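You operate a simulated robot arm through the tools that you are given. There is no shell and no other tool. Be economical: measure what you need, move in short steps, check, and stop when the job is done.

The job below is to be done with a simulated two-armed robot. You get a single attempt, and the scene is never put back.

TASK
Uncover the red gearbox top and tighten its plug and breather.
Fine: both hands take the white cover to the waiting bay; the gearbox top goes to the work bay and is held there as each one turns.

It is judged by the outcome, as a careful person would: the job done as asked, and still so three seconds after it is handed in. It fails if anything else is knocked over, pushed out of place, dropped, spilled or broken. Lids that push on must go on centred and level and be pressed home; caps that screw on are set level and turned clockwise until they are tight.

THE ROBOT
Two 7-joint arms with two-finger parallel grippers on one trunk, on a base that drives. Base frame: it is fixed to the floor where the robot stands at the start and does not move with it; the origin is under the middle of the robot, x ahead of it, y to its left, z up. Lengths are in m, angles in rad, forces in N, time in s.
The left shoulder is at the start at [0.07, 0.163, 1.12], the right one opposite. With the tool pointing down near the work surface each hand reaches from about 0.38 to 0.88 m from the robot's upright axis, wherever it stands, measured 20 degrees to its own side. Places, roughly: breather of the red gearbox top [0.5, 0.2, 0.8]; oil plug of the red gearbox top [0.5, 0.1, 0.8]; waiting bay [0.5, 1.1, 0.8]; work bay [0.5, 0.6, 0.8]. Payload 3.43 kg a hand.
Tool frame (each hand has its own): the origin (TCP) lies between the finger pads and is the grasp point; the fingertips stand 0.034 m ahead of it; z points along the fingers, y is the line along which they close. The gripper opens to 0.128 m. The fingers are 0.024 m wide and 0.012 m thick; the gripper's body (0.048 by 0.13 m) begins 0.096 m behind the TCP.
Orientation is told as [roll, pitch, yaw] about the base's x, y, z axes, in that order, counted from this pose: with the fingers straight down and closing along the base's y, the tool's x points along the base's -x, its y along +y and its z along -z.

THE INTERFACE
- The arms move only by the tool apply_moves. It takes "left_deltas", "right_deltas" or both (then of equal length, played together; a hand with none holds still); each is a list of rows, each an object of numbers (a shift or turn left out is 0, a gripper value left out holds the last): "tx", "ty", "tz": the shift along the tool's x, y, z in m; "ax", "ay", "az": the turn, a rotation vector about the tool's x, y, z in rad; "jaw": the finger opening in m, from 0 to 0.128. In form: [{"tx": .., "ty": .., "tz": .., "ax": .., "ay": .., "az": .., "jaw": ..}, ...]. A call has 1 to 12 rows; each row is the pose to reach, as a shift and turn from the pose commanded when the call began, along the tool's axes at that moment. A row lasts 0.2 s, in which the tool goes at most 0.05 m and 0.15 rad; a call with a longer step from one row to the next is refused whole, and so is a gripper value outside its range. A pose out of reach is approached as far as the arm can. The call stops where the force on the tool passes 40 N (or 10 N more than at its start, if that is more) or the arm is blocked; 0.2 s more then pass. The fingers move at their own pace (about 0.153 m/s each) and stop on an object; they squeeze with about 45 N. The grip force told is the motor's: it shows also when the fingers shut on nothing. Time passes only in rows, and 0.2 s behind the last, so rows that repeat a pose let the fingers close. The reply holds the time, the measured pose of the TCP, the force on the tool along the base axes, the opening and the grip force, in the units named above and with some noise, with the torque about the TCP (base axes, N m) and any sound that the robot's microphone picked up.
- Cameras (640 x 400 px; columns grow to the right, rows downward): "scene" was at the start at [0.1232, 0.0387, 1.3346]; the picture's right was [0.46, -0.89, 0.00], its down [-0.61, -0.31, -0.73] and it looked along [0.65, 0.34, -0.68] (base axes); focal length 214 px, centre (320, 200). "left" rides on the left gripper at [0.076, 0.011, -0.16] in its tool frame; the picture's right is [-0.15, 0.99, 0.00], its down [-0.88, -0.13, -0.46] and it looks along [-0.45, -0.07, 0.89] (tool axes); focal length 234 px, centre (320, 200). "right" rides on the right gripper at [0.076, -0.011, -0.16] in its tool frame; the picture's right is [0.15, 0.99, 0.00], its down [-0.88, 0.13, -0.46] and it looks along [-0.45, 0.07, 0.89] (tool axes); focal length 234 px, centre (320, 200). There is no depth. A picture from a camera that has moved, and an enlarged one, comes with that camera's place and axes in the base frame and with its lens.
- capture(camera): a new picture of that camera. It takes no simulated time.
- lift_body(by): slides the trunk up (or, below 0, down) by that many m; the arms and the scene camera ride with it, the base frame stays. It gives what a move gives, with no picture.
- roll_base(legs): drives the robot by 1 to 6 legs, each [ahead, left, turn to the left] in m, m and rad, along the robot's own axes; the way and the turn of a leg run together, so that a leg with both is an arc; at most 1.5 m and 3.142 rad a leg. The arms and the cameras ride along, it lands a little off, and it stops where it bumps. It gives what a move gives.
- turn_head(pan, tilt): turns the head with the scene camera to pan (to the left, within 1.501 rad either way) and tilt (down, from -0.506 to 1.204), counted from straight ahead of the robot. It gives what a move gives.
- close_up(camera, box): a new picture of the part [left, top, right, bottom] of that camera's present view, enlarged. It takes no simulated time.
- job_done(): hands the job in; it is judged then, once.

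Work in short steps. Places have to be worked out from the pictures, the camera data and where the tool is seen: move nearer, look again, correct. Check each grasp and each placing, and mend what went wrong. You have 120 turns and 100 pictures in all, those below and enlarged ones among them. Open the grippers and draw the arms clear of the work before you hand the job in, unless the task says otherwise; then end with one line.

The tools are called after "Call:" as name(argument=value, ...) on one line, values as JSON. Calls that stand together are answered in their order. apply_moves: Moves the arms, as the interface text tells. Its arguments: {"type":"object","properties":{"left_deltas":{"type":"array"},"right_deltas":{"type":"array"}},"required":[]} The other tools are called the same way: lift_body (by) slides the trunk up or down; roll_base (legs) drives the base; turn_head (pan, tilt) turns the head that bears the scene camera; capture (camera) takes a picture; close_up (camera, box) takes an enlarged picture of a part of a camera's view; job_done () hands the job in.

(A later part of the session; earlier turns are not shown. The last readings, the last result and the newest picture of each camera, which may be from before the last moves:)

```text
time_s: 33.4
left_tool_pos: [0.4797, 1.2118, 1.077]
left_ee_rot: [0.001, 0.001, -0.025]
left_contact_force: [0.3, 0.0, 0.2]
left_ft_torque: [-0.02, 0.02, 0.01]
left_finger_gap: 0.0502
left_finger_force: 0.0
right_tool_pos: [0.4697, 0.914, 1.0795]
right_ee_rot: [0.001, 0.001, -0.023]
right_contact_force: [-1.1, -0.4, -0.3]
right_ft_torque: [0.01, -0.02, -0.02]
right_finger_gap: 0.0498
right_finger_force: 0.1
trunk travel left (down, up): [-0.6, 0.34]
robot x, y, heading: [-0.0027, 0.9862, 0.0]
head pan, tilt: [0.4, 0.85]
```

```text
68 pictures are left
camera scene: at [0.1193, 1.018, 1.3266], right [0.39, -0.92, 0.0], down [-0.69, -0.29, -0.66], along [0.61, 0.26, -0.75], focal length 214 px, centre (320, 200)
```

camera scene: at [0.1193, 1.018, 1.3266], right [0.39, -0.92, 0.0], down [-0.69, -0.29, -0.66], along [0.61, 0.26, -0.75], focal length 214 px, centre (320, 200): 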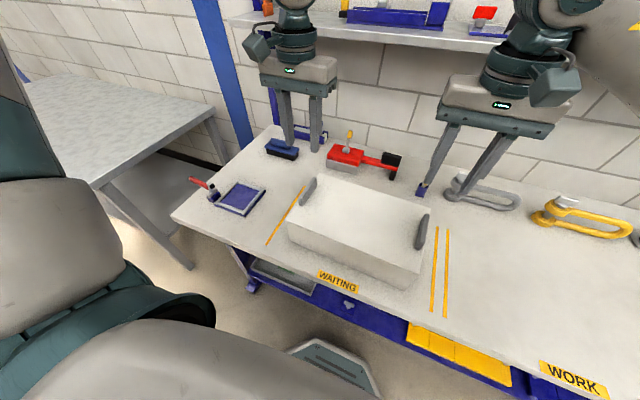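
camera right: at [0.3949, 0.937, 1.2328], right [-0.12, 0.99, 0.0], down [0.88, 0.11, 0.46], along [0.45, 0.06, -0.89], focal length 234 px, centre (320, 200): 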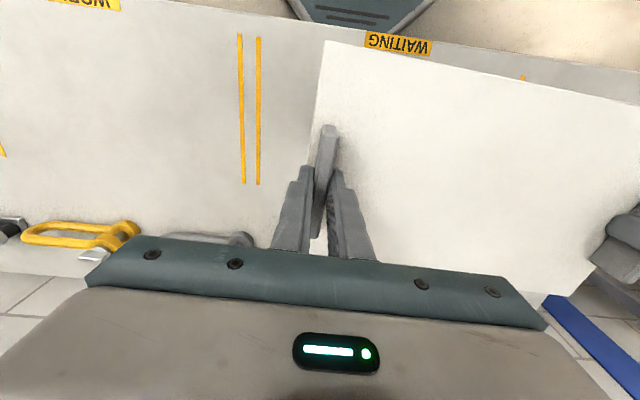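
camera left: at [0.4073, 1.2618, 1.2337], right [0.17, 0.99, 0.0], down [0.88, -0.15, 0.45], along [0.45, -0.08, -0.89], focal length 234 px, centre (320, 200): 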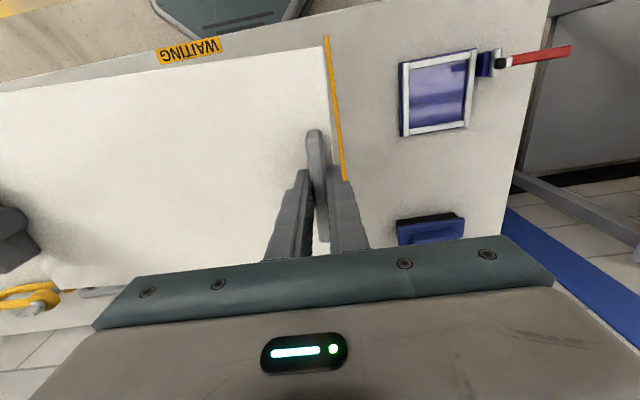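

The cover is down inside the waiting bay. I'm driving back to the gearbox top and looking at it.

Call:
roll_base(legs=[[0, -0.88, 0]])

Call:
turn_head(pan=0.0, tilt=0.9)

Call:
capture(camera="scene")

Call:
capture(camera="right")

Call:
capture(camera="left")

```text
time_s: 38.2
left_tool_pos: [0.486, 0.3201, 1.0759]
left_ee_rot: [0.0, 0.001, -0.006]
left_contact_force: [0.1, -0.4, 0.7]
left_ft_torque: [0.02, -0.02, 0.01]
left_finger_gap: 0.05
left_finger_force: 0.0
right_tool_pos: [0.4808, 0.0224, 1.0762]
right_ee_rot: [-0.001, -0.002, -0.005]
right_contact_force: [0.0, 0.4, -0.2]
right_ft_torque: [-0.02, 0.05, -0.03]
right_finger_gap: 0.05
right_finger_force: 0.1
trunk travel left (down, up): [-0.6, 0.34]
robot x, y, heading: [0.0071, 0.0839, 0.018]
head pan, tilt: [0.4, 0.85]
```

```text
time_s: 39.0
left_tool_pos: [0.4843, 0.3203, 1.0767]
left_ee_rot: [0.0, 0.001, -0.005]
left_contact_force: [0.3, 0.9, 0.5]
left_ft_torque: [0.02, 0.01, 0.0]
left_finger_gap: 0.05
left_finger_force: 0.1
right_tool_pos: [0.4805, 0.0225, 1.078]
right_ee_rot: [-0.001, 0.001, -0.007]
right_contact_force: [-0.5, 0.3, -0.1]
right_ft_torque: [0.01, -0.03, -0.01]
right_finger_gap: 0.0499
right_finger_force: 0.0
trunk travel left (down, up): [-0.6, 0.34]
robot x, y, heading: [0.004, 0.0874, 0.02]
head pan, tilt: [0.0, 0.901]
```

```text
67 pictures are left
camera scene: at [0.1331, 0.0897, 1.3227], right [0.02, -1.0, 0.0], down [-0.78, -0.02, -0.62], along [0.62, 0.01, -0.78], focal length 214 px, centre (320, 200)
```

scene: 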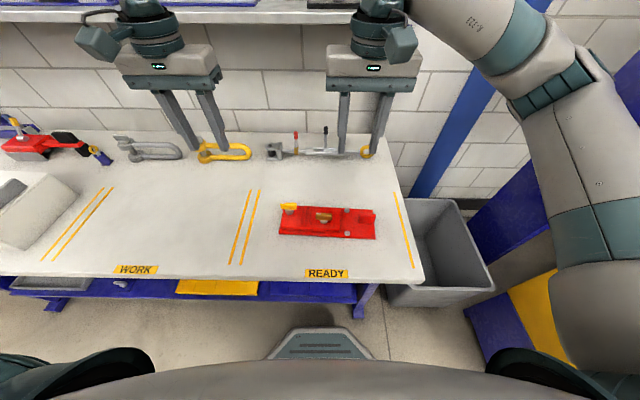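

```text
66 pictures are left
camera right: at [0.4064, 0.012, 1.2365], right [-0.14, 0.99, 0.0], down [0.88, 0.13, 0.46], along [0.45, 0.06, -0.89], focal length 234 px, centre (320, 200)
```

right: 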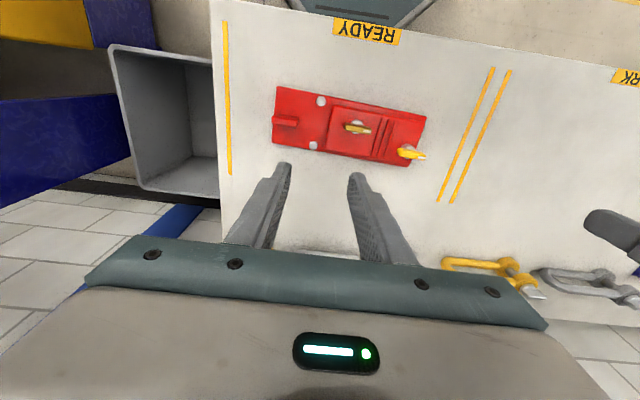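

```text
65 pictures are left
camera left: at [0.4109, 0.3328, 1.2356], right [0.15, 0.99, 0.0], down [0.88, -0.13, 0.45], along [0.45, -0.07, -0.89], focal length 234 px, centre (320, 200)
```

left: 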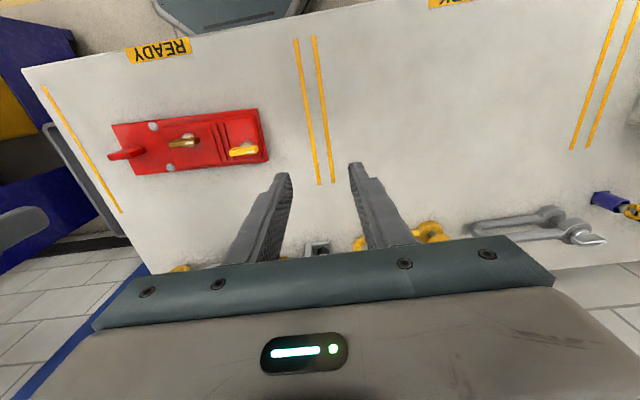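

Call:
close_up(camera="right", box=[260, 70, 440, 180])

Call:
close_up(camera="scene", box=[260, 190, 400, 250])

Call:
close_up(camera="left", box=[100, 90, 280, 190])

```text
3.56 times, centred on (350, 125) of right
camera zoom: at [0.4064, 0.012, 1.2365], right [-0.14, 0.99, 0.0], down [0.88, 0.13, 0.46], along [0.45, 0.06, -0.89], focal length 833 px, centre (213, 467)
```

zoom: 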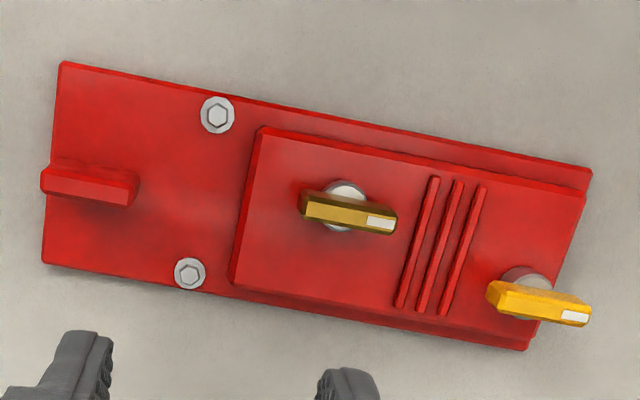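

```text
4.57 times, centred on (330, 220) of scene
camera zoom: at [0.1331, 0.0897, 1.3227], right [0.02, -1.0, 0.0], down [-0.78, -0.02, -0.62], along [0.62, 0.01, -0.78], focal length 980 px, centre (274, 109)
```

zoom: 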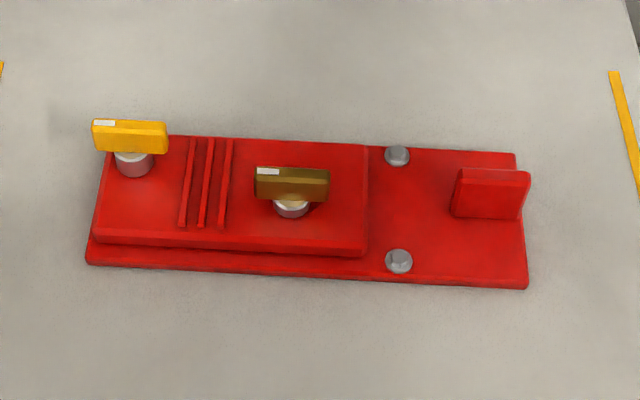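

```text
3.56 times, centred on (190, 140) of left
camera zoom: at [0.4109, 0.3328, 1.2356], right [0.15, 0.99, 0.0], down [0.88, -0.13, 0.45], along [0.45, -0.07, -0.89], focal length 833 px, centre (782, 413)
```

zoom: 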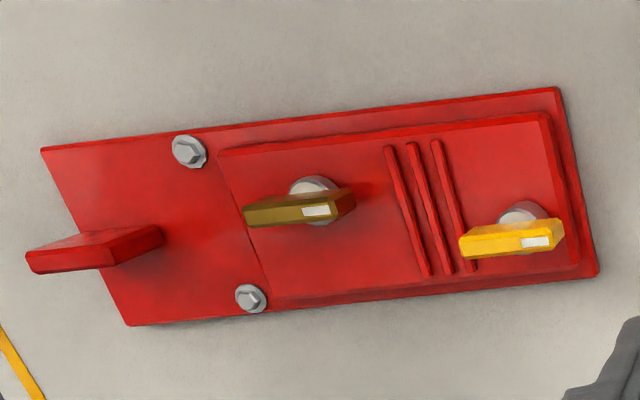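

The red top is a plate about 0.28 × 0.095 m with a tab handle at its right end at [0.472, -0.038, 0.833]. The plug lever is near [0.467, 0.083, 0.84] and the breather lever near [0.493, 0.182, 0.846]. I'll carry it with the right hand on the tab and the left hand across the plate at y≈0.133, so I'm turning both hands to close along x.

Call:
apply_moves(right_deltas=[{"az": -0.14, "ty": -0.005}, {"az": -0.28, "ty": -0.01}, {"az": -0.42, "ty": -0.015}, {"az": -0.56, "ty": -0.02}, {"az": -0.7, "ty": -0.026}, {"az": -0.84, "ty": -0.032}, {"az": -0.98, "ty": -0.038}, {"az": -1.12, "ty": -0.044, "tz": 0.02}, {"az": -1.26, "ty": -0.05, "tz": 0.04}, {"az": -1.4, "tx": 0.0085, "ty": -0.056, "tz": 0.06}, {"az": -1.54, "tx": 0.0085, "ty": -0.0605, "tz": 0.08}, {"az": -1.54, "tx": 0.0085, "ty": -0.0605, "tz": 0.1}], left_deltas=[{"az": 0.145, "jaw": 0.128}, {"az": 0.29}, {"az": 0.435, "ty": -0.02}, {"az": 0.58, "ty": -0.04}, {"az": 0.725, "ty": -0.06}, {"az": 0.87, "ty": -0.08}, {"az": 1.015, "ty": -0.1}, {"az": 1.16, "ty": -0.12}, {"az": 1.305, "ty": -0.14}, {"az": 1.45, "ty": -0.16, "tx": 0.005, "tz": 0.02}, {"az": 1.595, "ty": -0.187, "tx": 0.005, "tz": 0.04}, {"az": 1.602, "ty": -0.187, "tx": 0.005, "tz": 0.07}])

Call:
capture(camera="scene")

Call:
capture(camera="right")

Call:
capture(camera="left")

```text
time_s: 41.6
left_tool_pos: [0.448, 0.2062, 1.0217]
left_ee_rot: [-0.004, 0.0, -1.606]
left_contact_force: [-0.2, 0.6, -0.8]
left_ft_torque: [-0.05, 0.06, 0.0]
left_finger_gap: 0.1282
left_finger_force: 0.1
left hand out of reach, approached as far as the arm can: row 8, 9, 10, 11, 12
right_tool_pos: [0.4723, -0.0378, 0.9873]
right_ee_rot: [0.003, 0.002, 1.529]
right_contact_force: [0.9, 0.3, 0.2]
right_ft_torque: [-0.06, 0.09, -0.03]
right_finger_gap: 0.0501
right_finger_force: 0.0
right hand out of reach, approached as far as the arm can: row 12
trunk travel left (down, up): [-0.6, 0.34]
robot x, y, heading: [0.0084, 0.0864, 0.02]
head pan, tilt: [0.0, 0.901]
```

```text
61 pictures are left
camera scene: at [0.1355, 0.0906, 1.3226], right [0.02, -1.0, 0.0], down [-0.79, -0.02, -0.62], along [0.62, 0.01, -0.79], focal length 214 px, centre (320, 200)
```

scene: 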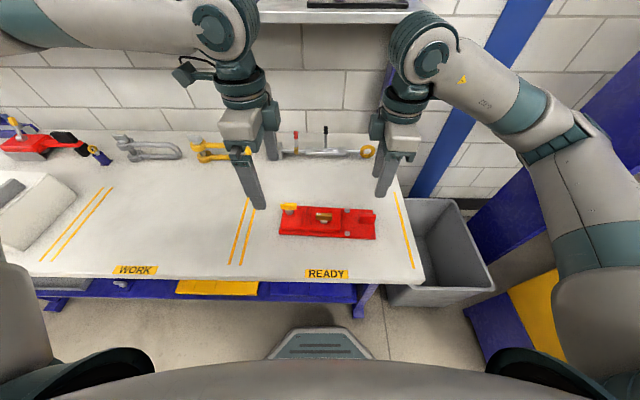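

```text
60 pictures are left
camera right: at [0.482, -0.1135, 1.1464], right [-0.99, -0.11, 0.0], down [-0.09, 0.89, 0.45], along [-0.05, 0.45, -0.89], focal length 234 px, centre (320, 200)
```

right: 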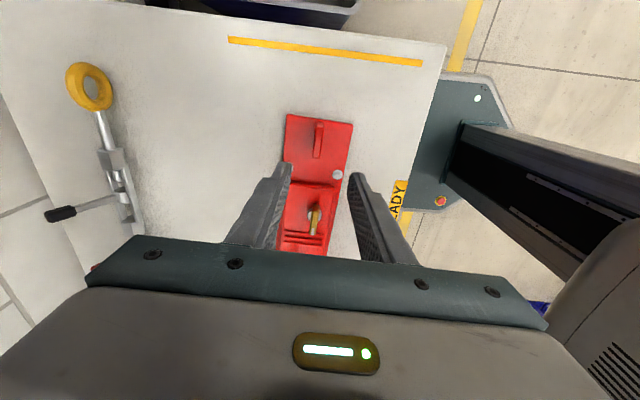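

```text
59 pictures are left
camera left: at [0.4641, 0.2828, 1.1816], right [0.98, -0.18, 0.0], down [-0.16, -0.88, 0.46], along [-0.09, -0.45, -0.89], focal length 234 px, centre (320, 200)
```

left: 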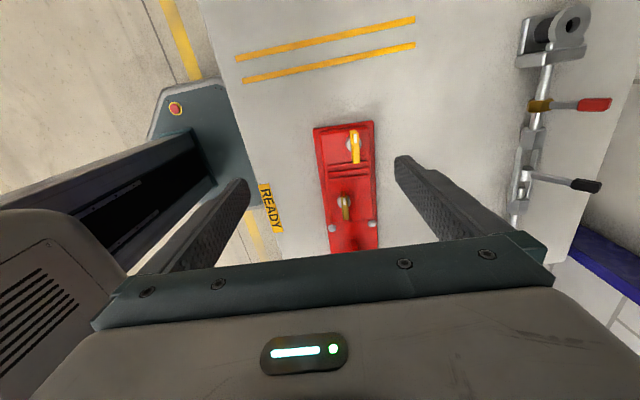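

Both hands are limited this close to the robot with the wrist turned. I'll back the base off 0.13 m and centre it on the gearbox to get mid-reach.

Call:
roll_base(legs=[[-0.14, -0.06, -0.02]])

Call:
apply_moves(right_deltas=[{"ty": 0.03}, {"ty": 0.06}, {"ty": 0.09}, {"ty": 0.12}, {"ty": 0.14}, {"ty": 0.14, "tx": -0.04}, {"ty": 0.14, "tx": -0.06}])

```text
time_s: 43.0
left_tool_pos: [0.3109, 0.1359, 1.0226]
left_ee_rot: [0.0, -0.001, -1.62]
left_contact_force: [0.1, -0.2, 0.1]
left_ft_torque: [0.02, -0.03, 0.04]
left_finger_gap: 0.1278
left_finger_force: 0.1
right_tool_pos: [0.3311, -0.1078, 0.9885]
right_ee_rot: [0.0, 0.0, 1.512]
right_contact_force: [-1.2, 0.4, -0.2]
right_ft_torque: [-0.02, 0.01, 0.01]
right_finger_gap: 0.0499
right_finger_force: 0.1
trunk travel left (down, up): [-0.6, 0.34]
robot x, y, heading: [-0.1275, 0.0262, -0.004]
head pan, tilt: [0.0, 0.901]
```

```text
time_s: 44.6
left_tool_pos: [0.3121, 0.1366, 1.024]
left_ee_rot: [-0.001, 0.001, -1.622]
left_contact_force: [0.8, -0.7, -0.8]
left_ft_torque: [0.01, -0.02, -0.01]
left_finger_gap: 0.128
left_finger_force: 0.0
right_tool_pos: [0.1948, -0.0374, 0.9886]
right_ee_rot: [0.001, 0.0, 1.51]
right_contact_force: [0.1, -0.1, 0.5]
right_ft_torque: [-0.02, -0.05, 0.0]
right_finger_gap: 0.0501
right_finger_force: 0.1
right hand out of reach, approached as far as the arm can: row 5
trunk travel left (down, up): [-0.6, 0.34]
robot x, y, heading: [-0.13, 0.0255, 0.002]
head pan, tilt: [0.0, 0.901]
```

I moved the right hand the wrong way: with this yaw its tool y points along base −x. Correcting it, and moving the left hand forward as a test.

Call:
apply_moves(right_deltas=[{"ty": -0.045}, {"ty": -0.09}, {"ty": -0.135}, {"ty": -0.18}, {"ty": -0.22}, {"ty": -0.255}, {"ty": -0.277, "az": -0.024}, {"ty": -0.277, "az": -0.024}], left_deltas=[{"ty": 0.02}, {"ty": 0.045}, {"ty": 0.07}, {"ty": 0.095}, {"ty": 0.12}, {"ty": 0.13}, {"ty": 0.137, "az": -0.012}, {"ty": 0.137, "az": -0.012}])

```text
time_s: 46.4
left_tool_pos: [0.4343, 0.1691, 1.0238]
left_ee_rot: [0.001, -0.002, -1.608]
left_contact_force: [-0.1, 0.2, 0.4]
left_ft_torque: [0.0, -0.01, 0.0]
left_finger_gap: 0.128
left_finger_force: 0.0
left hand out of reach, approached as far as the arm can: row 2, 3, 4, 5, 6, 7, 8
right_tool_pos: [0.353, -0.0472, 0.9896]
right_ee_rot: [-0.001, 0.0, 1.51]
right_contact_force: [0.0, -0.2, 0.4]
right_ft_torque: [-0.01, 0.03, -0.01]
right_finger_gap: 0.05
right_finger_force: 0.1
right hand out of reach, approached as far as the arm can: row 4, 5, 6, 7, 8
trunk travel left (down, up): [-0.6, 0.34]
robot x, y, heading: [-0.1295, 0.0234, 0.007]
head pan, tilt: [0.0, 0.901]
```

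Both hands stick at this wrist yaw. I'll rotate them back and try the opposite yaw, since the grippers are symmetric.

Call:
apply_moves(right_deltas=[{"az": 0.13, "tz": -0.01}, {"az": 0.26, "tz": -0.02}, {"az": 0.39, "tz": -0.03}, {"az": 0.52, "tz": -0.04}, {"az": 0.65, "tz": -0.05}, {"az": 0.78, "tz": -0.06}, {"az": 0.91, "tz": -0.06}, {"az": 1.04, "tz": -0.06}, {"az": 1.17, "tz": -0.06}, {"az": 1.3, "tz": -0.06}, {"az": 1.43, "tz": -0.06}, {"az": 1.534, "tz": -0.06}], left_deltas=[{"az": -0.14, "tx": 0.02}, {"az": -0.28, "tx": 0.04}, {"az": -0.42, "tx": 0.06}, {"az": -0.56, "tx": 0.07}, {"az": -0.7, "tx": 0.07}, {"az": -0.84, "tx": 0.07}, {"az": -0.98, "tx": 0.07}, {"az": -1.12, "tx": 0.07}, {"az": -1.26, "tx": 0.07}, {"az": -1.4, "tx": 0.07}, {"az": -1.54, "tx": 0.07}, {"az": -1.608, "tx": 0.07}])

```text
time_s: 49.0
left_tool_pos: [0.435, 0.2371, 1.0237]
left_ee_rot: [0.0, 0.002, 0.0]
left_contact_force: [0.6, -0.1, 0.1]
left_ft_torque: [-0.01, 0.03, -0.01]
left_finger_gap: 0.1277
left_finger_force: 0.1
right_tool_pos: [0.3542, -0.041, 1.0513]
right_ee_rot: [0.001, -0.001, -0.003]
right_contact_force: [-0.7, 1.1, 0.0]
right_ft_torque: [-0.01, 0.02, -0.02]
right_finger_gap: 0.0499
right_finger_force: 0.0
trunk travel left (down, up): [-0.6, 0.34]
robot x, y, heading: [-0.1281, 0.0292, 0.003]
head pan, tilt: [0.0, 0.901]
```

Now the opposite yaw, moving forward at the same time.

Call:
apply_moves(right_deltas=[{"az": 0.135, "tx": -0.01}, {"az": 0.27, "tx": -0.02}, {"az": 0.405, "tx": -0.03}, {"az": 0.54, "tx": -0.04}, {"az": 0.675, "tx": -0.05}, {"az": 0.81, "tx": -0.06}, {"az": 0.945, "tx": -0.07}, {"az": 1.08, "tx": -0.08}, {"az": 1.215, "tx": -0.09}, {"az": 1.35, "tx": -0.1}, {"az": 1.485, "tx": -0.11}, {"az": 1.604, "tx": -0.117}], left_deltas=[{"az": -0.13, "tx": -0.005}, {"az": -0.26, "tx": -0.01}, {"az": -0.39, "tx": -0.015}, {"az": -0.52, "tx": -0.02}, {"az": -0.65, "tx": -0.025}, {"az": -0.78, "tx": -0.03}, {"az": -0.91, "tx": -0.035}, {"az": -1.04, "tx": -0.04}, {"az": -1.17, "tx": -0.045}, {"az": -1.3, "tx": -0.045}, {"az": -1.43, "tx": -0.045}, {"az": -1.534, "tx": -0.045}])

```text
time_s: 51.6
left_tool_pos: [0.4799, 0.2358, 1.0242]
left_ee_rot: [0.002, 0.001, 1.535]
left_contact_force: [-0.5, -0.3, 0.0]
left_ft_torque: [0.0, 0.01, 0.0]
left_finger_gap: 0.1279
left_finger_force: 0.1
right_tool_pos: [0.469, -0.0439, 1.0532]
right_ee_rot: [-0.001, 0.001, -1.605]
right_contact_force: [-0.2, -0.9, -0.3]
right_ft_torque: [0.01, -0.01, -0.03]
right_finger_gap: 0.05
right_finger_force: 0.0
trunk travel left (down, up): [-0.6, 0.34]
robot x, y, heading: [-0.1256, 0.0234, 0.006]
head pan, tilt: [0.0, 0.901]
```

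Both reach freely with this yaw. I'll look from both hand cameras before going down.

Call:
capture(camera="right")

Call:
capture(camera="left")

```text
58 pictures are left
camera right: at [0.4622, 0.0327, 1.2111], right [0.99, 0.11, 0.0], down [0.1, -0.88, 0.46], along [0.05, -0.45, -0.89], focal length 234 px, centre (320, 200)
```

right: 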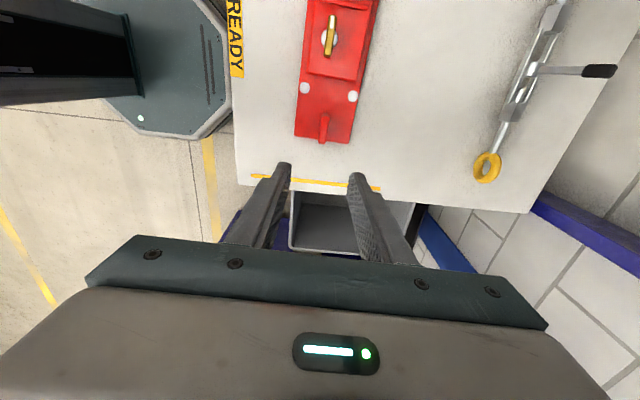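

```text
57 pictures are left
camera left: at [0.4673, 0.1607, 1.1832], right [-0.98, 0.18, 0.0], down [0.16, 0.88, 0.46], along [0.08, 0.45, -0.89], focal length 234 px, centre (320, 200)
```

left: 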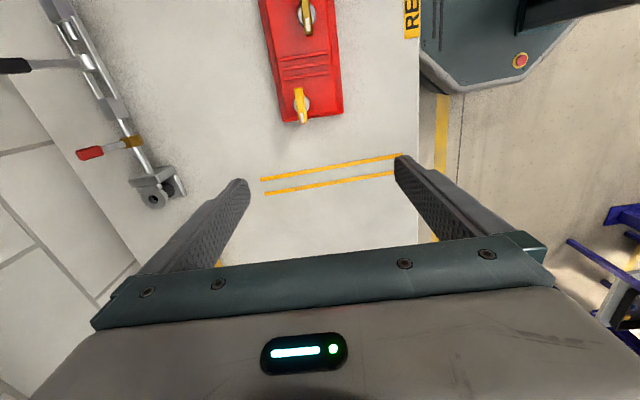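

The tab is at x≈0.474, y≈-0.035, and the plate's left end is centred at x≈0.486. I'm lowering both hands partway over their grasps.

Call:
apply_moves(right_deltas=[{"tx": 0.004, "ty": 0.004, "tz": 0.03}, {"tx": 0.004, "ty": 0.004, "tz": 0.07}, {"tx": 0.004, "ty": 0.004, "tz": 0.11}, {"tx": 0.004, "ty": 0.004, "tz": 0.14}, {"tx": 0.004, "ty": 0.004, "tz": 0.15}, {"tx": 0.004, "ty": 0.004, "tz": 0.15}], left_deltas=[{"tx": 0.02, "ty": -0.002}, {"tx": 0.04, "ty": -0.005}, {"tx": 0.0607, "ty": -0.0082, "tz": 0.02}, {"tx": 0.0607, "ty": -0.0082, "tz": 0.06}, {"tx": 0.0607, "ty": -0.0082, "tz": 0.1}, {"tx": 0.0607, "ty": -0.0082, "tz": 0.11}])

Call:
capture(camera="right")

Call:
capture(camera="left")

Call:
capture(camera="scene")

```text
time_s: 53.0
left_tool_pos: [0.4663, 0.2044, 0.9266]
left_ee_rot: [0.0, 0.001, 1.532]
left_contact_force: [0.1, 0.4, -0.1]
left_ft_torque: [0.01, -0.01, -0.02]
left_finger_gap: 0.128
left_finger_force: 0.1
left hand out of reach, approached as far as the arm can: row 3, 4, 5, 6
right_tool_pos: [0.4738, -0.04, 0.9017]
right_ee_rot: [0.0, 0.0, -1.602]
right_contact_force: [0.7, -0.1, -0.1]
right_ft_torque: [0.01, 0.01, 0.0]
right_finger_gap: 0.0503
right_finger_force: 0.0
trunk travel left (down, up): [-0.6, 0.34]
robot x, y, heading: [-0.1262, 0.0246, 0.007]
head pan, tilt: [0.0, 0.901]
```

```text
56 pictures are left
camera right: at [0.4662, 0.0364, 1.06], right [0.99, 0.12, 0.0], down [0.1, -0.88, 0.46], along [0.05, -0.45, -0.89], focal length 234 px, centre (320, 200)
```

right: 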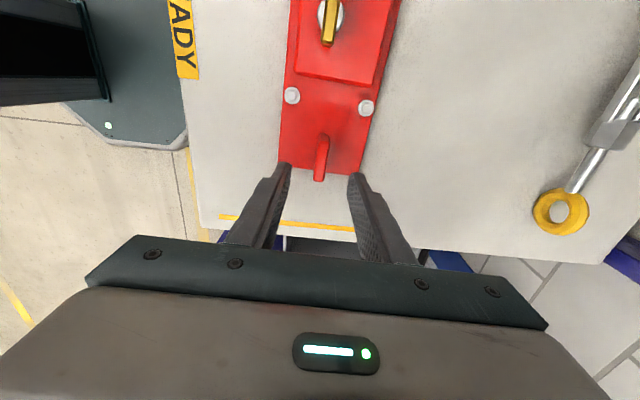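

```text
55 pictures are left
camera left: at [0.4534, 0.1293, 1.0869], right [-0.98, 0.18, 0.0], down [0.16, 0.88, 0.45], along [0.08, 0.45, -0.89], focal length 234 px, centre (320, 200)
```

left: 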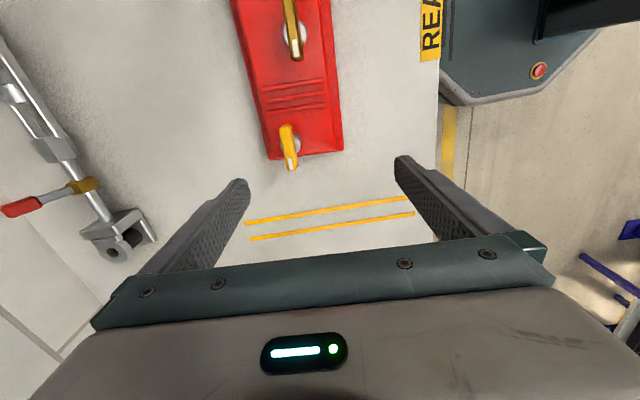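

```text
54 pictures are left
camera scene: at [-0.0041, 0.0257, 1.3228], right [0.0, -1.0, 0.0], down [-0.78, 0.0, -0.62], along [0.62, 0.0, -0.78], focal length 214 px, centre (320, 200)
```

scene: 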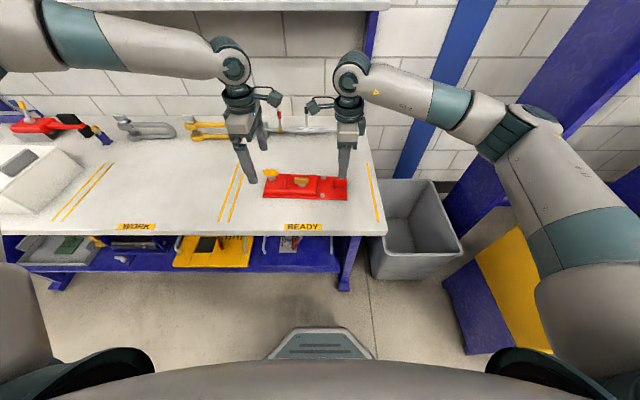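

The left hand is limited here, so I'll take the intended way: the right hand carries the top by its tab. The left hand draws clear and the right goes down on the tab.

Call:
apply_moves(left_deltas=[{"tz": -0.03}, {"tz": -0.06, "tx": -0.02}, {"tz": -0.1, "tx": -0.05}, {"tz": -0.14, "tx": -0.08}, {"tz": -0.16, "tx": -0.1}, {"tz": -0.16, "tx": -0.1}], right_deltas=[{"tz": 0.02}, {"tz": 0.04}, {"tz": 0.055}, {"tz": 0.063}, {"tz": 0.067}, {"tz": 0.067}])

Call:
capture(camera="right")

```text
time_s: 54.4
left_tool_pos: [0.4738, 0.3052, 1.0867]
left_ee_rot: [0.003, -0.001, 1.531]
left_contact_force: [0.3, 0.0, -0.2]
left_ft_torque: [0.01, 0.02, 0.0]
left_finger_gap: 0.1279
left_finger_force: 0.1
right_tool_pos: [0.4756, -0.0395, 0.8343]
right_ee_rot: [0.0, 0.001, -1.602]
right_contact_force: [-0.1, -0.5, -0.1]
right_ft_torque: [0.02, 0.02, 0.0]
right_finger_gap: 0.0503
right_finger_force: 0.1
trunk travel left (down, up): [-0.6, 0.34]
robot x, y, heading: [-0.1311, 0.0244, 0.004]
head pan, tilt: [0.0, 0.901]
```

```text
53 pictures are left
camera right: at [0.4671, 0.0366, 0.9937], right [0.99, 0.11, 0.0], down [0.1, -0.88, 0.46], along [0.05, -0.45, -0.89], focal length 234 px, centre (320, 200)
```

right: 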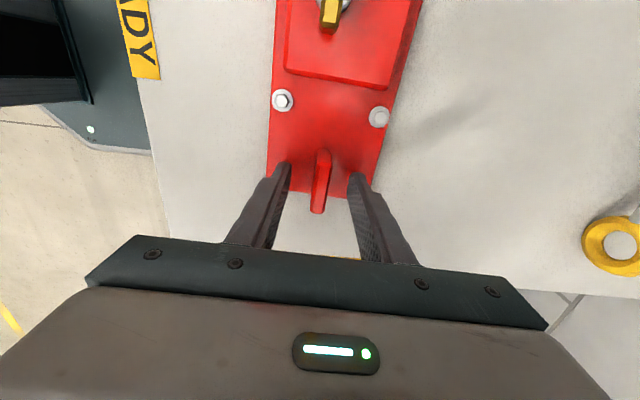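

The tab is between the fingers. I'm shifting 5 mm toward its middle and closing.

Call:
apply_moves(right_deltas=[{"tx": 0.005, "tz": 0.001}, {"tx": 0.005, "tz": 0.001, "jaw": 0.0}, {"tx": 0.005, "tz": 0.001}, {"tx": 0.005, "tz": 0.001}, {"tx": 0.005, "tz": 0.001}])

Call:
apply_moves(right_deltas=[{"tx": 0.005, "tz": -0.002}, {"tx": 0.005, "tz": -0.004}, {"tx": 0.005, "tz": -0.006}, {"tx": 0.005, "tz": -0.008}, {"tx": 0.005, "tz": -0.01}])

Call:
close_up(camera="scene", box=[230, 150, 390, 230])

```text
time_s: 55.6
left_tool_pos: [0.4736, 0.3049, 1.0871]
left_ee_rot: [0.001, -0.001, 1.533]
left_contact_force: [-0.2, 0.0, 0.7]
left_ft_torque: [0.0, -0.04, -0.01]
left_finger_gap: 0.1279
left_finger_force: 0.0
right_tool_pos: [0.475, -0.0345, 0.8353]
right_ee_rot: [0.0, -0.001, -1.602]
right_contact_force: [1.6, -0.3, 0.0]
right_ft_torque: [-0.01, -0.05, -0.25]
right_finger_gap: 0.0118
right_finger_force: 45.3
trunk travel left (down, up): [-0.6, 0.34]
robot x, y, heading: [-0.1266, 0.0255, 0.003]
head pan, tilt: [0.0, 0.901]
```

```text
time_s: 56.8
left_tool_pos: [0.475, 0.3059, 1.0883]
left_ee_rot: [0.001, 0.0, 1.533]
left_contact_force: [0.1, -1.6, -1.0]
left_ft_torque: [0.01, 0.01, -0.02]
left_finger_gap: 0.1281
left_finger_force: 0.1
right_tool_pos: [0.4749, -0.0295, 0.8434]
right_ee_rot: [0.0, 0.0, -1.602]
right_contact_force: [-0.1, 0.7, -5.0]
right_ft_torque: [-0.62, 0.01, 0.03]
right_finger_gap: 0.0116
right_finger_force: 45.1
trunk travel left (down, up): [-0.6, 0.34]
robot x, y, heading: [-0.1315, 0.0232, -0.002]
head pan, tilt: [0.0, 0.901]
```

```text
4.00 times, centred on (310, 190) of scene
camera zoom: at [-0.0036, 0.0259, 1.3227], right [0.0, -1.0, 0.0], down [-0.78, 0.0, -0.62], along [0.62, 0.0, -0.78], focal length 858 px, centre (360, 240)
```

zoom: 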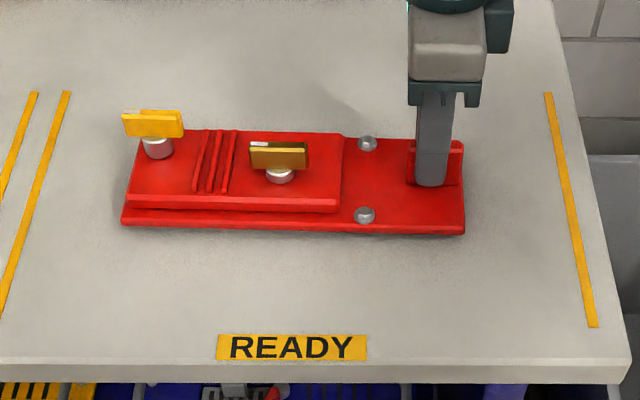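

Reading −5 N and 0.62 N m, the whole top (about 0.5 kg) hangs on the tab and stays level. I'll lift it 60 mm and check.

Call:
apply_moves(right_deltas=[{"tz": -0.004}, {"tz": -0.01}, {"tz": -0.017}, {"tz": -0.024}, {"tz": -0.031}, {"tz": -0.038}, {"tz": -0.045}, {"tz": -0.051}, {"tz": -0.056}, {"tz": -0.06}])

Call:
capture(camera="scene")

```text
time_s: 59.0
left_tool_pos: [0.4739, 0.3061, 1.0885]
left_ee_rot: [0.002, -0.001, 1.532]
left_contact_force: [0.5, 0.7, 0.1]
left_ft_torque: [-0.01, -0.02, -0.02]
left_finger_gap: 0.128
left_finger_force: 0.1
right_tool_pos: [0.4756, -0.0308, 0.9066]
right_ee_rot: [0.0, 0.001, -1.602]
right_contact_force: [0.2, 0.6, -4.4]
right_ft_torque: [-0.61, 0.03, 0.0]
right_finger_gap: 0.0116
right_finger_force: 44.9
trunk travel left (down, up): [-0.6, 0.34]
robot x, y, heading: [-0.128, 0.0262, 0.002]
head pan, tilt: [0.0, 0.901]
```

```text
51 pictures are left
camera scene: at [-0.0035, 0.026, 1.3227], right [0.0, -1.0, 0.0], down [-0.78, 0.0, -0.62], along [0.62, 0.0, -0.78], focal length 214 px, centre (320, 200)
```

scene: 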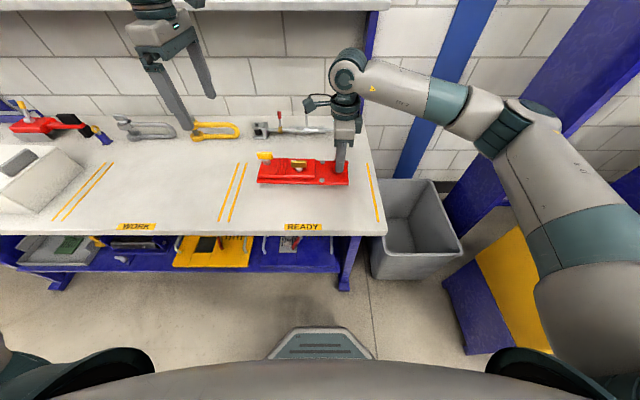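

It hangs level and steady. I'm driving 0.49 m left to the work bay.

Call:
roll_base(legs=[[0, 0.25, 0], [0, 0.235, 0]])

Call:
capture(camera="scene")

```text
time_s: 62.2
left_tool_pos: [0.4726, 0.7863, 1.0875]
left_ee_rot: [0.001, 0.001, 1.531]
left_contact_force: [-0.5, 0.0, -0.6]
left_ft_torque: [-0.02, -0.01, 0.01]
left_finger_gap: 0.1279
left_finger_force: 0.1
right_tool_pos: [0.475, 0.45, 0.9056]
right_ee_rot: [0.001, -0.001, -1.603]
right_contact_force: [-0.2, 0.1, -5.5]
right_ft_torque: [-0.67, 0.05, -0.02]
right_finger_gap: 0.0116
right_finger_force: 45.4
trunk travel left (down, up): [-0.6, 0.34]
robot x, y, heading: [-0.1302, 0.5059, 0.005]
head pan, tilt: [0.0, 0.901]
```

```text
50 pictures are left
camera scene: at [-0.0046, 0.5071, 1.3227], right [0.0, -1.0, 0.0], down [-0.78, 0.0, -0.62], along [0.62, 0.0, -0.78], focal length 214 px, centre (320, 200)
```

scene: 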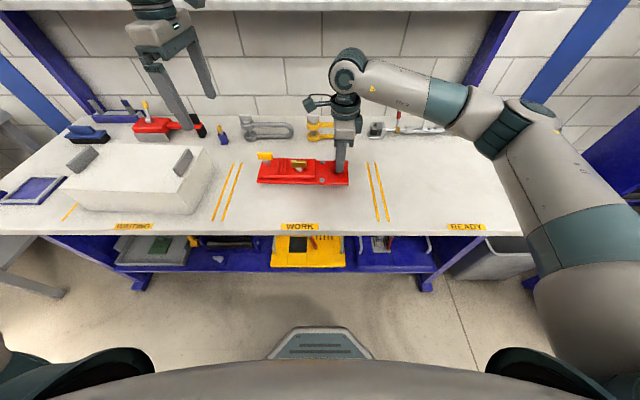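

The top is centred between the work-bay lines at y≈0.56. I'm lowering it onto the bench.

Call:
apply_moves(right_deltas=[{"tz": 0.006}, {"tz": 0.014}, {"tz": 0.023}, {"tz": 0.032}, {"tz": 0.041}, {"tz": 0.05}, {"tz": 0.057}, {"tz": 0.062}, {"tz": 0.065}, {"tz": 0.067}, {"tz": 0.069}, {"tz": 0.07}])

Call:
close_up(camera="scene", box=[230, 140, 390, 230])

```text
time_s: 64.8
left_tool_pos: [0.4721, 0.7865, 1.0882]
left_ee_rot: [0.002, 0.0, 1.533]
left_contact_force: [0.4, -1.6, 0.0]
left_ft_torque: [0.01, -0.02, 0.02]
left_finger_gap: 0.1277
left_finger_force: 0.0
right_tool_pos: [0.4768, 0.4505, 0.8357]
right_ee_rot: [-0.001, 0.0, -1.605]
right_contact_force: [0.1, 0.0, -3.3]
right_ft_torque: [-0.33, 0.0, -0.05]
right_finger_gap: 0.0115
right_finger_force: 44.8
trunk travel left (down, up): [-0.6, 0.34]
robot x, y, heading: [-0.129, 0.5047, 0.001]
head pan, tilt: [0.0, 0.901]
```

```text
4.00 times, centred on (310, 185) of scene
camera zoom: at [-0.0048, 0.507, 1.3227], right [0.0, -1.0, 0.0], down [-0.78, 0.0, -0.62], along [0.62, 0.0, -0.78], focal length 858 px, centre (360, 260)
```

zoom: 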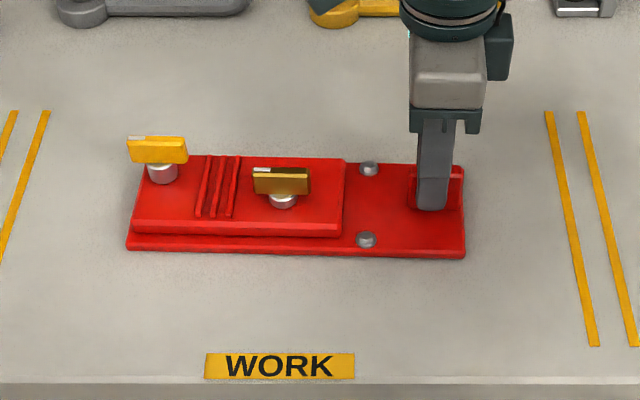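

I'll settle the plate by 1.5 mm with the right hand and bring the left hand toward the breather lever at about [0.494, 0.668].

Call:
apply_moves(right_deltas=[{"tz": 0.001}, {"tz": 0.0015}, {"tz": 0.0015}, {"tz": 0.0015}, {"tz": 0.0015}, {"tz": 0.0015}], left_deltas=[{"tx": 0.03, "ty": -0.01, "jaw": 0.06}, {"tx": 0.06, "ty": -0.02}, {"tx": 0.09, "ty": -0.0263}, {"tx": 0.1176, "ty": -0.0263, "tz": 0.03}, {"tx": 0.1176, "ty": -0.0263, "tz": 0.075}, {"tx": 0.1176, "ty": -0.0263, "tz": 0.12}])

Call:
capture(camera="scene")

```text
time_s: 66.2
left_tool_pos: [0.4829, 0.6843, 0.9711]
left_ee_rot: [-0.002, 0.0, 1.533]
left_contact_force: [-0.8, -0.2, 0.3]
left_ft_torque: [-0.02, 0.02, 0.02]
left_finger_gap: 0.0601
left_finger_force: 0.1
left hand out of reach, approached as far as the arm can: row 3, 4, 5, 6
right_tool_pos: [0.4756, 0.4501, 0.8349]
right_ee_rot: [0.001, 0.0, -1.603]
right_contact_force: [-0.4, 0.2, 4.9]
right_ft_torque: [0.22, 0.16, 0.02]
right_finger_gap: 0.0115
right_finger_force: 44.6
trunk travel left (down, up): [-0.6, 0.34]
robot x, y, heading: [-0.1289, 0.5042, -0.0]
head pan, tilt: [0.0, 0.901]
```

```text
48 pictures are left
camera scene: at [-0.0057, 0.5068, 1.3229], right [0.0, -1.0, 0.0], down [-0.78, 0.0, -0.62], along [0.62, 0.0, -0.78], focal length 214 px, centre (320, 200)
```

scene: 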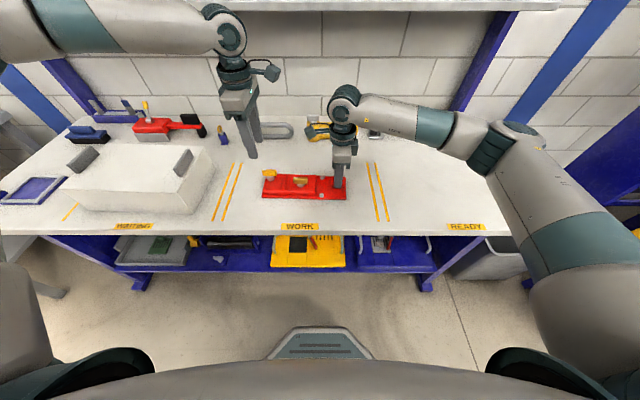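

It's just short at this yaw. I'll try with the wrist turned back 0.3 rad: the jaws can still close on the lever, nudging it clockwise.

Call:
apply_moves(left_deltas=[{"az": 0.1}, {"az": 0.2}, {"az": 0.3}, {"az": 0.3, "tx": 0.016, "ty": -0.01}, {"az": 0.3, "tx": 0.016, "ty": -0.01, "tz": 0.02}])

```text
time_s: 67.4
left_tool_pos: [0.4798, 0.6858, 0.9556]
left_ee_rot: [-0.001, 0.003, 1.233]
left_contact_force: [0.0, -0.6, 0.1]
left_ft_torque: [-0.01, 0.0, 0.0]
left_finger_gap: 0.0603
left_finger_force: 0.2
left hand out of reach, approached as far as the arm can: row 4, 5
right_tool_pos: [0.4746, 0.449, 0.8351]
right_ee_rot: [0.001, -0.001, -1.604]
right_contact_force: [-0.4, -1.9, 7.0]
right_ft_torque: [-0.27, 0.07, -0.04]
right_finger_gap: 0.0116
right_finger_force: 45.5
trunk travel left (down, up): [-0.6, 0.34]
robot x, y, heading: [-0.128, 0.5086, 0.003]
head pan, tilt: [0.0, 0.901]
```

The left hand seems limited to about 15° off the robot's axis, whatever the yaw. I'll release the tab, shift the base 0.14 m right so the levers fall in the left hand's range, and regrip the tab.

Call:
apply_moves(right_deltas=[{"jaw": 0.05}, {"jaw": 0.05}, {"tz": -0.03}, {"tz": -0.07}, {"tz": -0.09}], left_deltas=[{}, {"tz": -0.02}, {"tz": -0.04}, {"tz": -0.04}, {"tz": -0.04}])

Call:
roll_base(legs=[[0, -0.15, 0]])

```text
time_s: 68.6
left_tool_pos: [0.4786, 0.6874, 0.9954]
left_ee_rot: [0.002, 0.0, 1.232]
left_contact_force: [0.4, 0.4, 0.3]
left_ft_torque: [0.02, 0.01, -0.01]
left_finger_gap: 0.0599
left_finger_force: 0.0
right_tool_pos: [0.4772, 0.4503, 0.9244]
right_ee_rot: [0.001, -0.002, -1.601]
right_contact_force: [-0.6, -0.2, 0.7]
right_ft_torque: [0.02, 0.0, 0.04]
right_finger_gap: 0.0499
right_finger_force: 0.1
trunk travel left (down, up): [-0.6, 0.34]
robot x, y, heading: [-0.1298, 0.507, 0.002]
head pan, tilt: [0.0, 0.901]
```

```text
time_s: 69.9
left_tool_pos: [0.4781, 0.5382, 0.9958]
left_ee_rot: [0.001, 0.001, 1.235]
left_contact_force: [-0.1, 0.3, 0.4]
left_ft_torque: [0.01, 0.05, -0.03]
left_finger_gap: 0.0603
left_finger_force: 0.1
right_tool_pos: [0.4782, 0.3016, 0.9253]
right_ee_rot: [0.0, 0.0, -1.602]
right_contact_force: [1.5, 0.2, 0.4]
right_ft_torque: [-0.02, -0.03, 0.01]
right_finger_gap: 0.0498
right_finger_force: 0.1
trunk travel left (down, up): [-0.6, 0.34]
robot x, y, heading: [-0.1308, 0.3587, 0.004]
head pan, tilt: [0.0, 0.901]
```

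Moving the left hand over the breather and the right hand back over the tab.

Call:
apply_moves(left_deltas=[{"tx": -0.032, "ty": 0.007, "az": -0.06}, {"tx": -0.064, "ty": 0.014, "az": -0.12}, {"tx": -0.096, "ty": 0.021, "az": -0.18}, {"tx": -0.128, "ty": 0.0278, "az": -0.24}, {"tx": -0.128, "ty": 0.0278, "az": -0.3}, {"tx": -0.128, "ty": 0.0278, "az": -0.3}], right_deltas=[{}, {"tx": 0.035, "ty": -0.002}, {"tx": 0.07, "ty": -0.0035}, {"tx": 0.105, "ty": -0.005}, {"tx": 0.135, "ty": -0.0065}, {"tx": 0.149, "ty": -0.007}])

Call:
capture(camera="right")

Call:
capture(camera="left")

```text
time_s: 71.3
left_tool_pos: [0.494, 0.6687, 0.9971]
left_ee_rot: [0.001, 0.001, 1.533]
left_contact_force: [-0.4, 0.0, -0.6]
left_ft_torque: [0.0, -0.01, 0.02]
left_finger_gap: 0.0599
left_finger_force: 0.0
right_tool_pos: [0.4754, 0.4514, 0.9221]
right_ee_rot: [0.0, -0.002, -1.6]
right_contact_force: [0.9, 0.7, 0.0]
right_ft_torque: [-0.01, 0.02, -0.01]
right_finger_gap: 0.0501
right_finger_force: 0.1
trunk travel left (down, up): [-0.6, 0.34]
robot x, y, heading: [-0.127, 0.3547, -0.001]
head pan, tilt: [0.0, 0.901]
```

```text
47 pictures are left
camera right: at [0.4678, 0.5279, 1.0818], right [0.99, 0.12, 0.0], down [0.1, -0.88, 0.46], along [0.05, -0.45, -0.89], focal length 234 px, centre (320, 200)
```

right: 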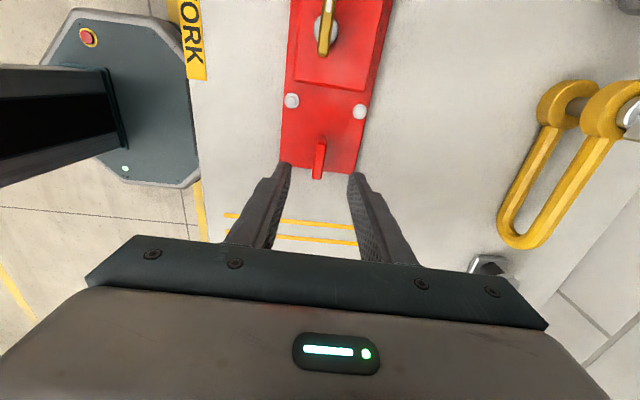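

```text
46 pictures are left
camera left: at [0.4821, 0.5945, 1.1559], right [-0.98, 0.18, 0.0], down [0.16, 0.88, 0.46], along [0.08, 0.45, -0.89], focal length 234 px, centre (320, 200)
```

left: 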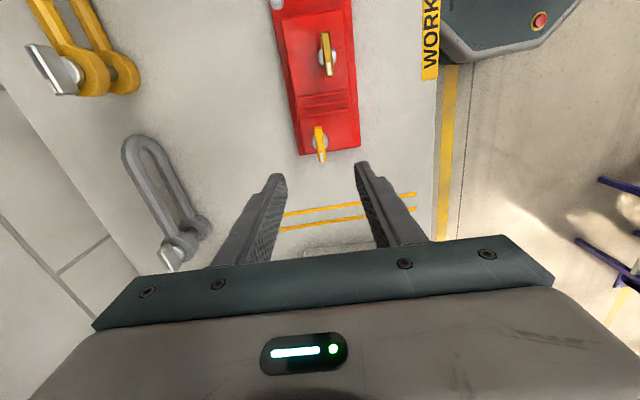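

Both are in reach: the breather lever reads [0.496, 0.667], under the hand. I'm regripping the tab with the right hand and lowering the left to the lever.

Call:
apply_moves(right_deltas=[{"tz": 0.03}, {"tz": 0.06}, {"tz": 0.078}, {"tz": 0.086}, {"tz": 0.086, "jaw": 0.0}, {"tz": 0.086}, {"tz": 0.086}, {"tz": 0.086}], left_deltas=[{"tz": 0.02, "ty": -0.001}, {"tz": 0.05, "ty": -0.001}, {"tz": 0.08, "ty": -0.001}, {"tz": 0.1, "ty": -0.001}, {"tz": 0.11, "ty": -0.001}, {"tz": 0.115, "ty": -0.001}, {"tz": 0.115, "ty": -0.001}, {"tz": 0.115, "ty": -0.001}])

Call:
capture(camera="left")

Call:
close_up(camera="scene", box=[150, 110, 350, 230])

```text
time_s: 73.1
left_tool_pos: [0.495, 0.6693, 0.8786]
left_ee_rot: [0.002, 0.0, 1.534]
left_contact_force: [0.6, 0.1, 0.6]
left_ft_torque: [-0.04, -0.02, -0.02]
left_finger_gap: 0.0604
left_finger_force: 0.1
right_tool_pos: [0.476, 0.4505, 0.8384]
right_ee_rot: [0.001, -0.001, -1.6]
right_contact_force: [-0.8, 0.9, -1.2]
right_ft_torque: [-0.24, -0.02, 0.13]
right_finger_gap: 0.0116
right_finger_force: 44.9
trunk travel left (down, up): [-0.6, 0.34]
robot x, y, heading: [-0.1274, 0.358, 0.001]
head pan, tilt: [0.0, 0.901]
```

```text
45 pictures are left
camera left: at [0.4832, 0.5945, 1.0386], right [-0.98, 0.18, 0.0], down [0.16, 0.88, 0.46], along [0.08, 0.45, -0.89], focal length 234 px, centre (320, 200)
```

left: 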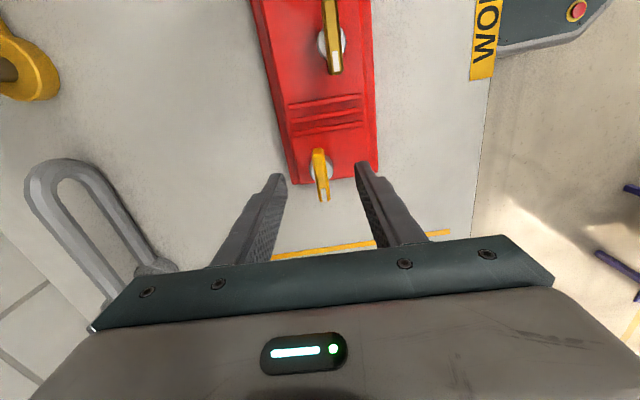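

```text
3.20 times, centred on (250, 170) of scene
camera zoom: at [-0.0043, 0.3578, 1.3227], right [0.0, -1.0, 0.0], down [-0.78, 0.0, -0.62], along [0.62, 0.0, -0.78], focal length 686 px, centre (544, 296)
```

zoom: 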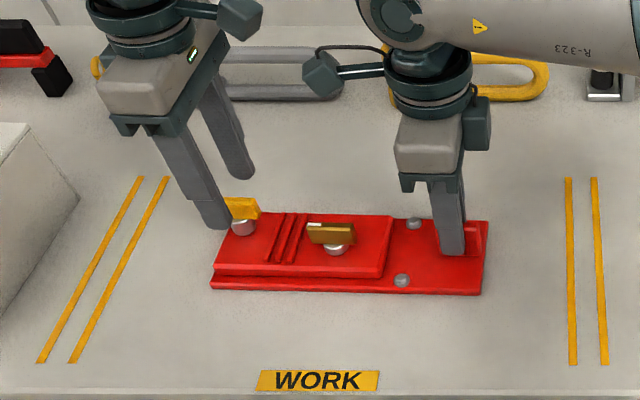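

The lever is centred. I'm lowering to z≈0.862 and closing on the breather lever.

Call:
apply_moves(left_deltas=[{"tz": 0.008}, {"tz": 0.014}, {"tz": 0.017}, {"tz": 0.017, "jaw": 0.0}, {"tz": 0.017}, {"tz": 0.017}, {"tz": 0.017}])

Call:
capture(camera="left")

```text
time_s: 74.7
left_tool_pos: [0.4963, 0.6688, 0.8631]
left_ee_rot: [0.002, 0.0, 1.535]
left_contact_force: [-0.1, -0.9, 0.3]
left_ft_torque: [-0.19, -0.02, 0.0]
left_finger_gap: 0.0103
left_finger_force: 43.8
right_tool_pos: [0.4763, 0.4509, 0.8378]
right_ee_rot: [-0.001, -0.003, -1.602]
right_contact_force: [1.3, 0.0, 0.1]
right_ft_torque: [-0.37, 0.06, -0.28]
right_finger_gap: 0.0115
right_finger_force: 45.2
trunk travel left (down, up): [-0.6, 0.34]
robot x, y, heading: [-0.1272, 0.3558, 0.008]
head pan, tilt: [0.0, 0.901]
```

```text
43 pictures are left
camera left: at [0.4834, 0.5933, 1.0224], right [-0.98, 0.18, 0.0], down [0.16, 0.88, 0.46], along [0.08, 0.45, -0.89], focal length 234 px, centre (320, 200)
```

left: 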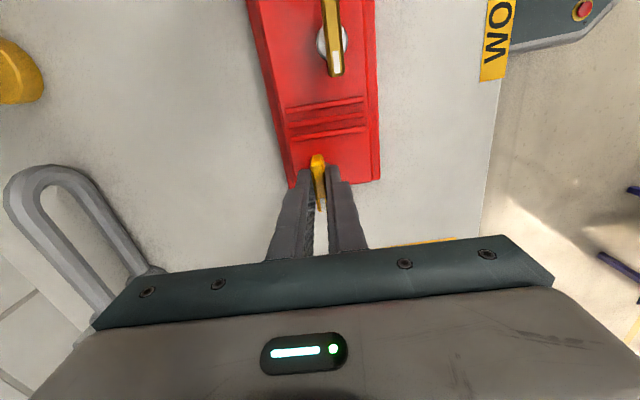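

Lever gripped at a 10 mm gap. Now I turn it clockwise seen from above (+az), a first 0.45 rad while the right hand holds.

Call:
apply_moves(left_deltas=[{"az": 0.1}, {"az": 0.2}, {"az": 0.3}, {"az": 0.4}, {"az": 0.45}])

```text
time_s: 75.9
left_tool_pos: [0.4962, 0.6677, 0.863]
left_ee_rot: [0.004, -0.001, 1.082]
left_contact_force: [-3.0, 1.3, 0.1]
left_ft_torque: [0.19, -0.09, 0.01]
left_finger_gap: 0.0104
left_finger_force: 44.3
right_tool_pos: [0.4759, 0.4498, 0.838]
right_ee_rot: [0.0, -0.001, -1.598]
right_contact_force: [2.4, -1.7, 0.4]
right_ft_torque: [0.12, 0.1, -0.51]
right_finger_gap: 0.0117
right_finger_force: 44.9
trunk travel left (down, up): [-0.6, 0.34]
robot x, y, heading: [-0.1301, 0.3587, 0.005]
head pan, tilt: [0.0, 0.901]
```

Turning freely with little torque. I'm continuing clockwise in a larger stretch.

Call:
apply_moves(left_deltas=[{"az": 0.12}, {"az": 0.24}, {"az": 0.36}, {"az": 0.48}, {"az": 0.6}, {"az": 0.72}, {"az": 0.84}, {"az": 0.96}])

Call:
close_up(camera="scene", box=[150, 110, 350, 230])

```text
time_s: 77.7
left_tool_pos: [0.4966, 0.6679, 0.8628]
left_ee_rot: [-0.001, 0.001, 0.123]
left_contact_force: [2.1, -2.2, -0.4]
left_ft_torque: [-0.09, 0.08, 1.92]
left_finger_gap: 0.0207
left_finger_force: 44.7
right_tool_pos: [0.4755, 0.4513, 0.8384]
right_ee_rot: [-0.001, -0.001, -1.6]
right_contact_force: [-3.2, 2.2, 0.8]
right_ft_torque: [-0.01, -0.16, -1.11]
right_finger_gap: 0.0119
right_finger_force: 44.9
trunk travel left (down, up): [-0.6, 0.34]
robot x, y, heading: [-0.1313, 0.3577, 0.001]
head pan, tilt: [0.0, 0.901]
```

```text
3.20 times, centred on (250, 170) of scene
camera zoom: at [-0.0042, 0.3578, 1.3227], right [0.0, -1.0, 0.0], down [-0.78, 0.0, -0.62], along [0.62, 0.0, -0.78], focal length 686 px, centre (544, 296)
```

zoom: 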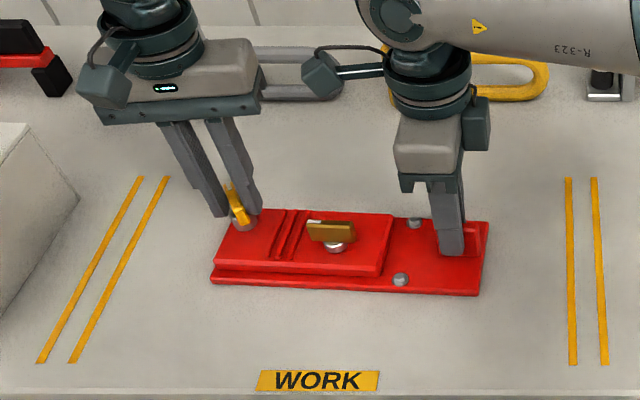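

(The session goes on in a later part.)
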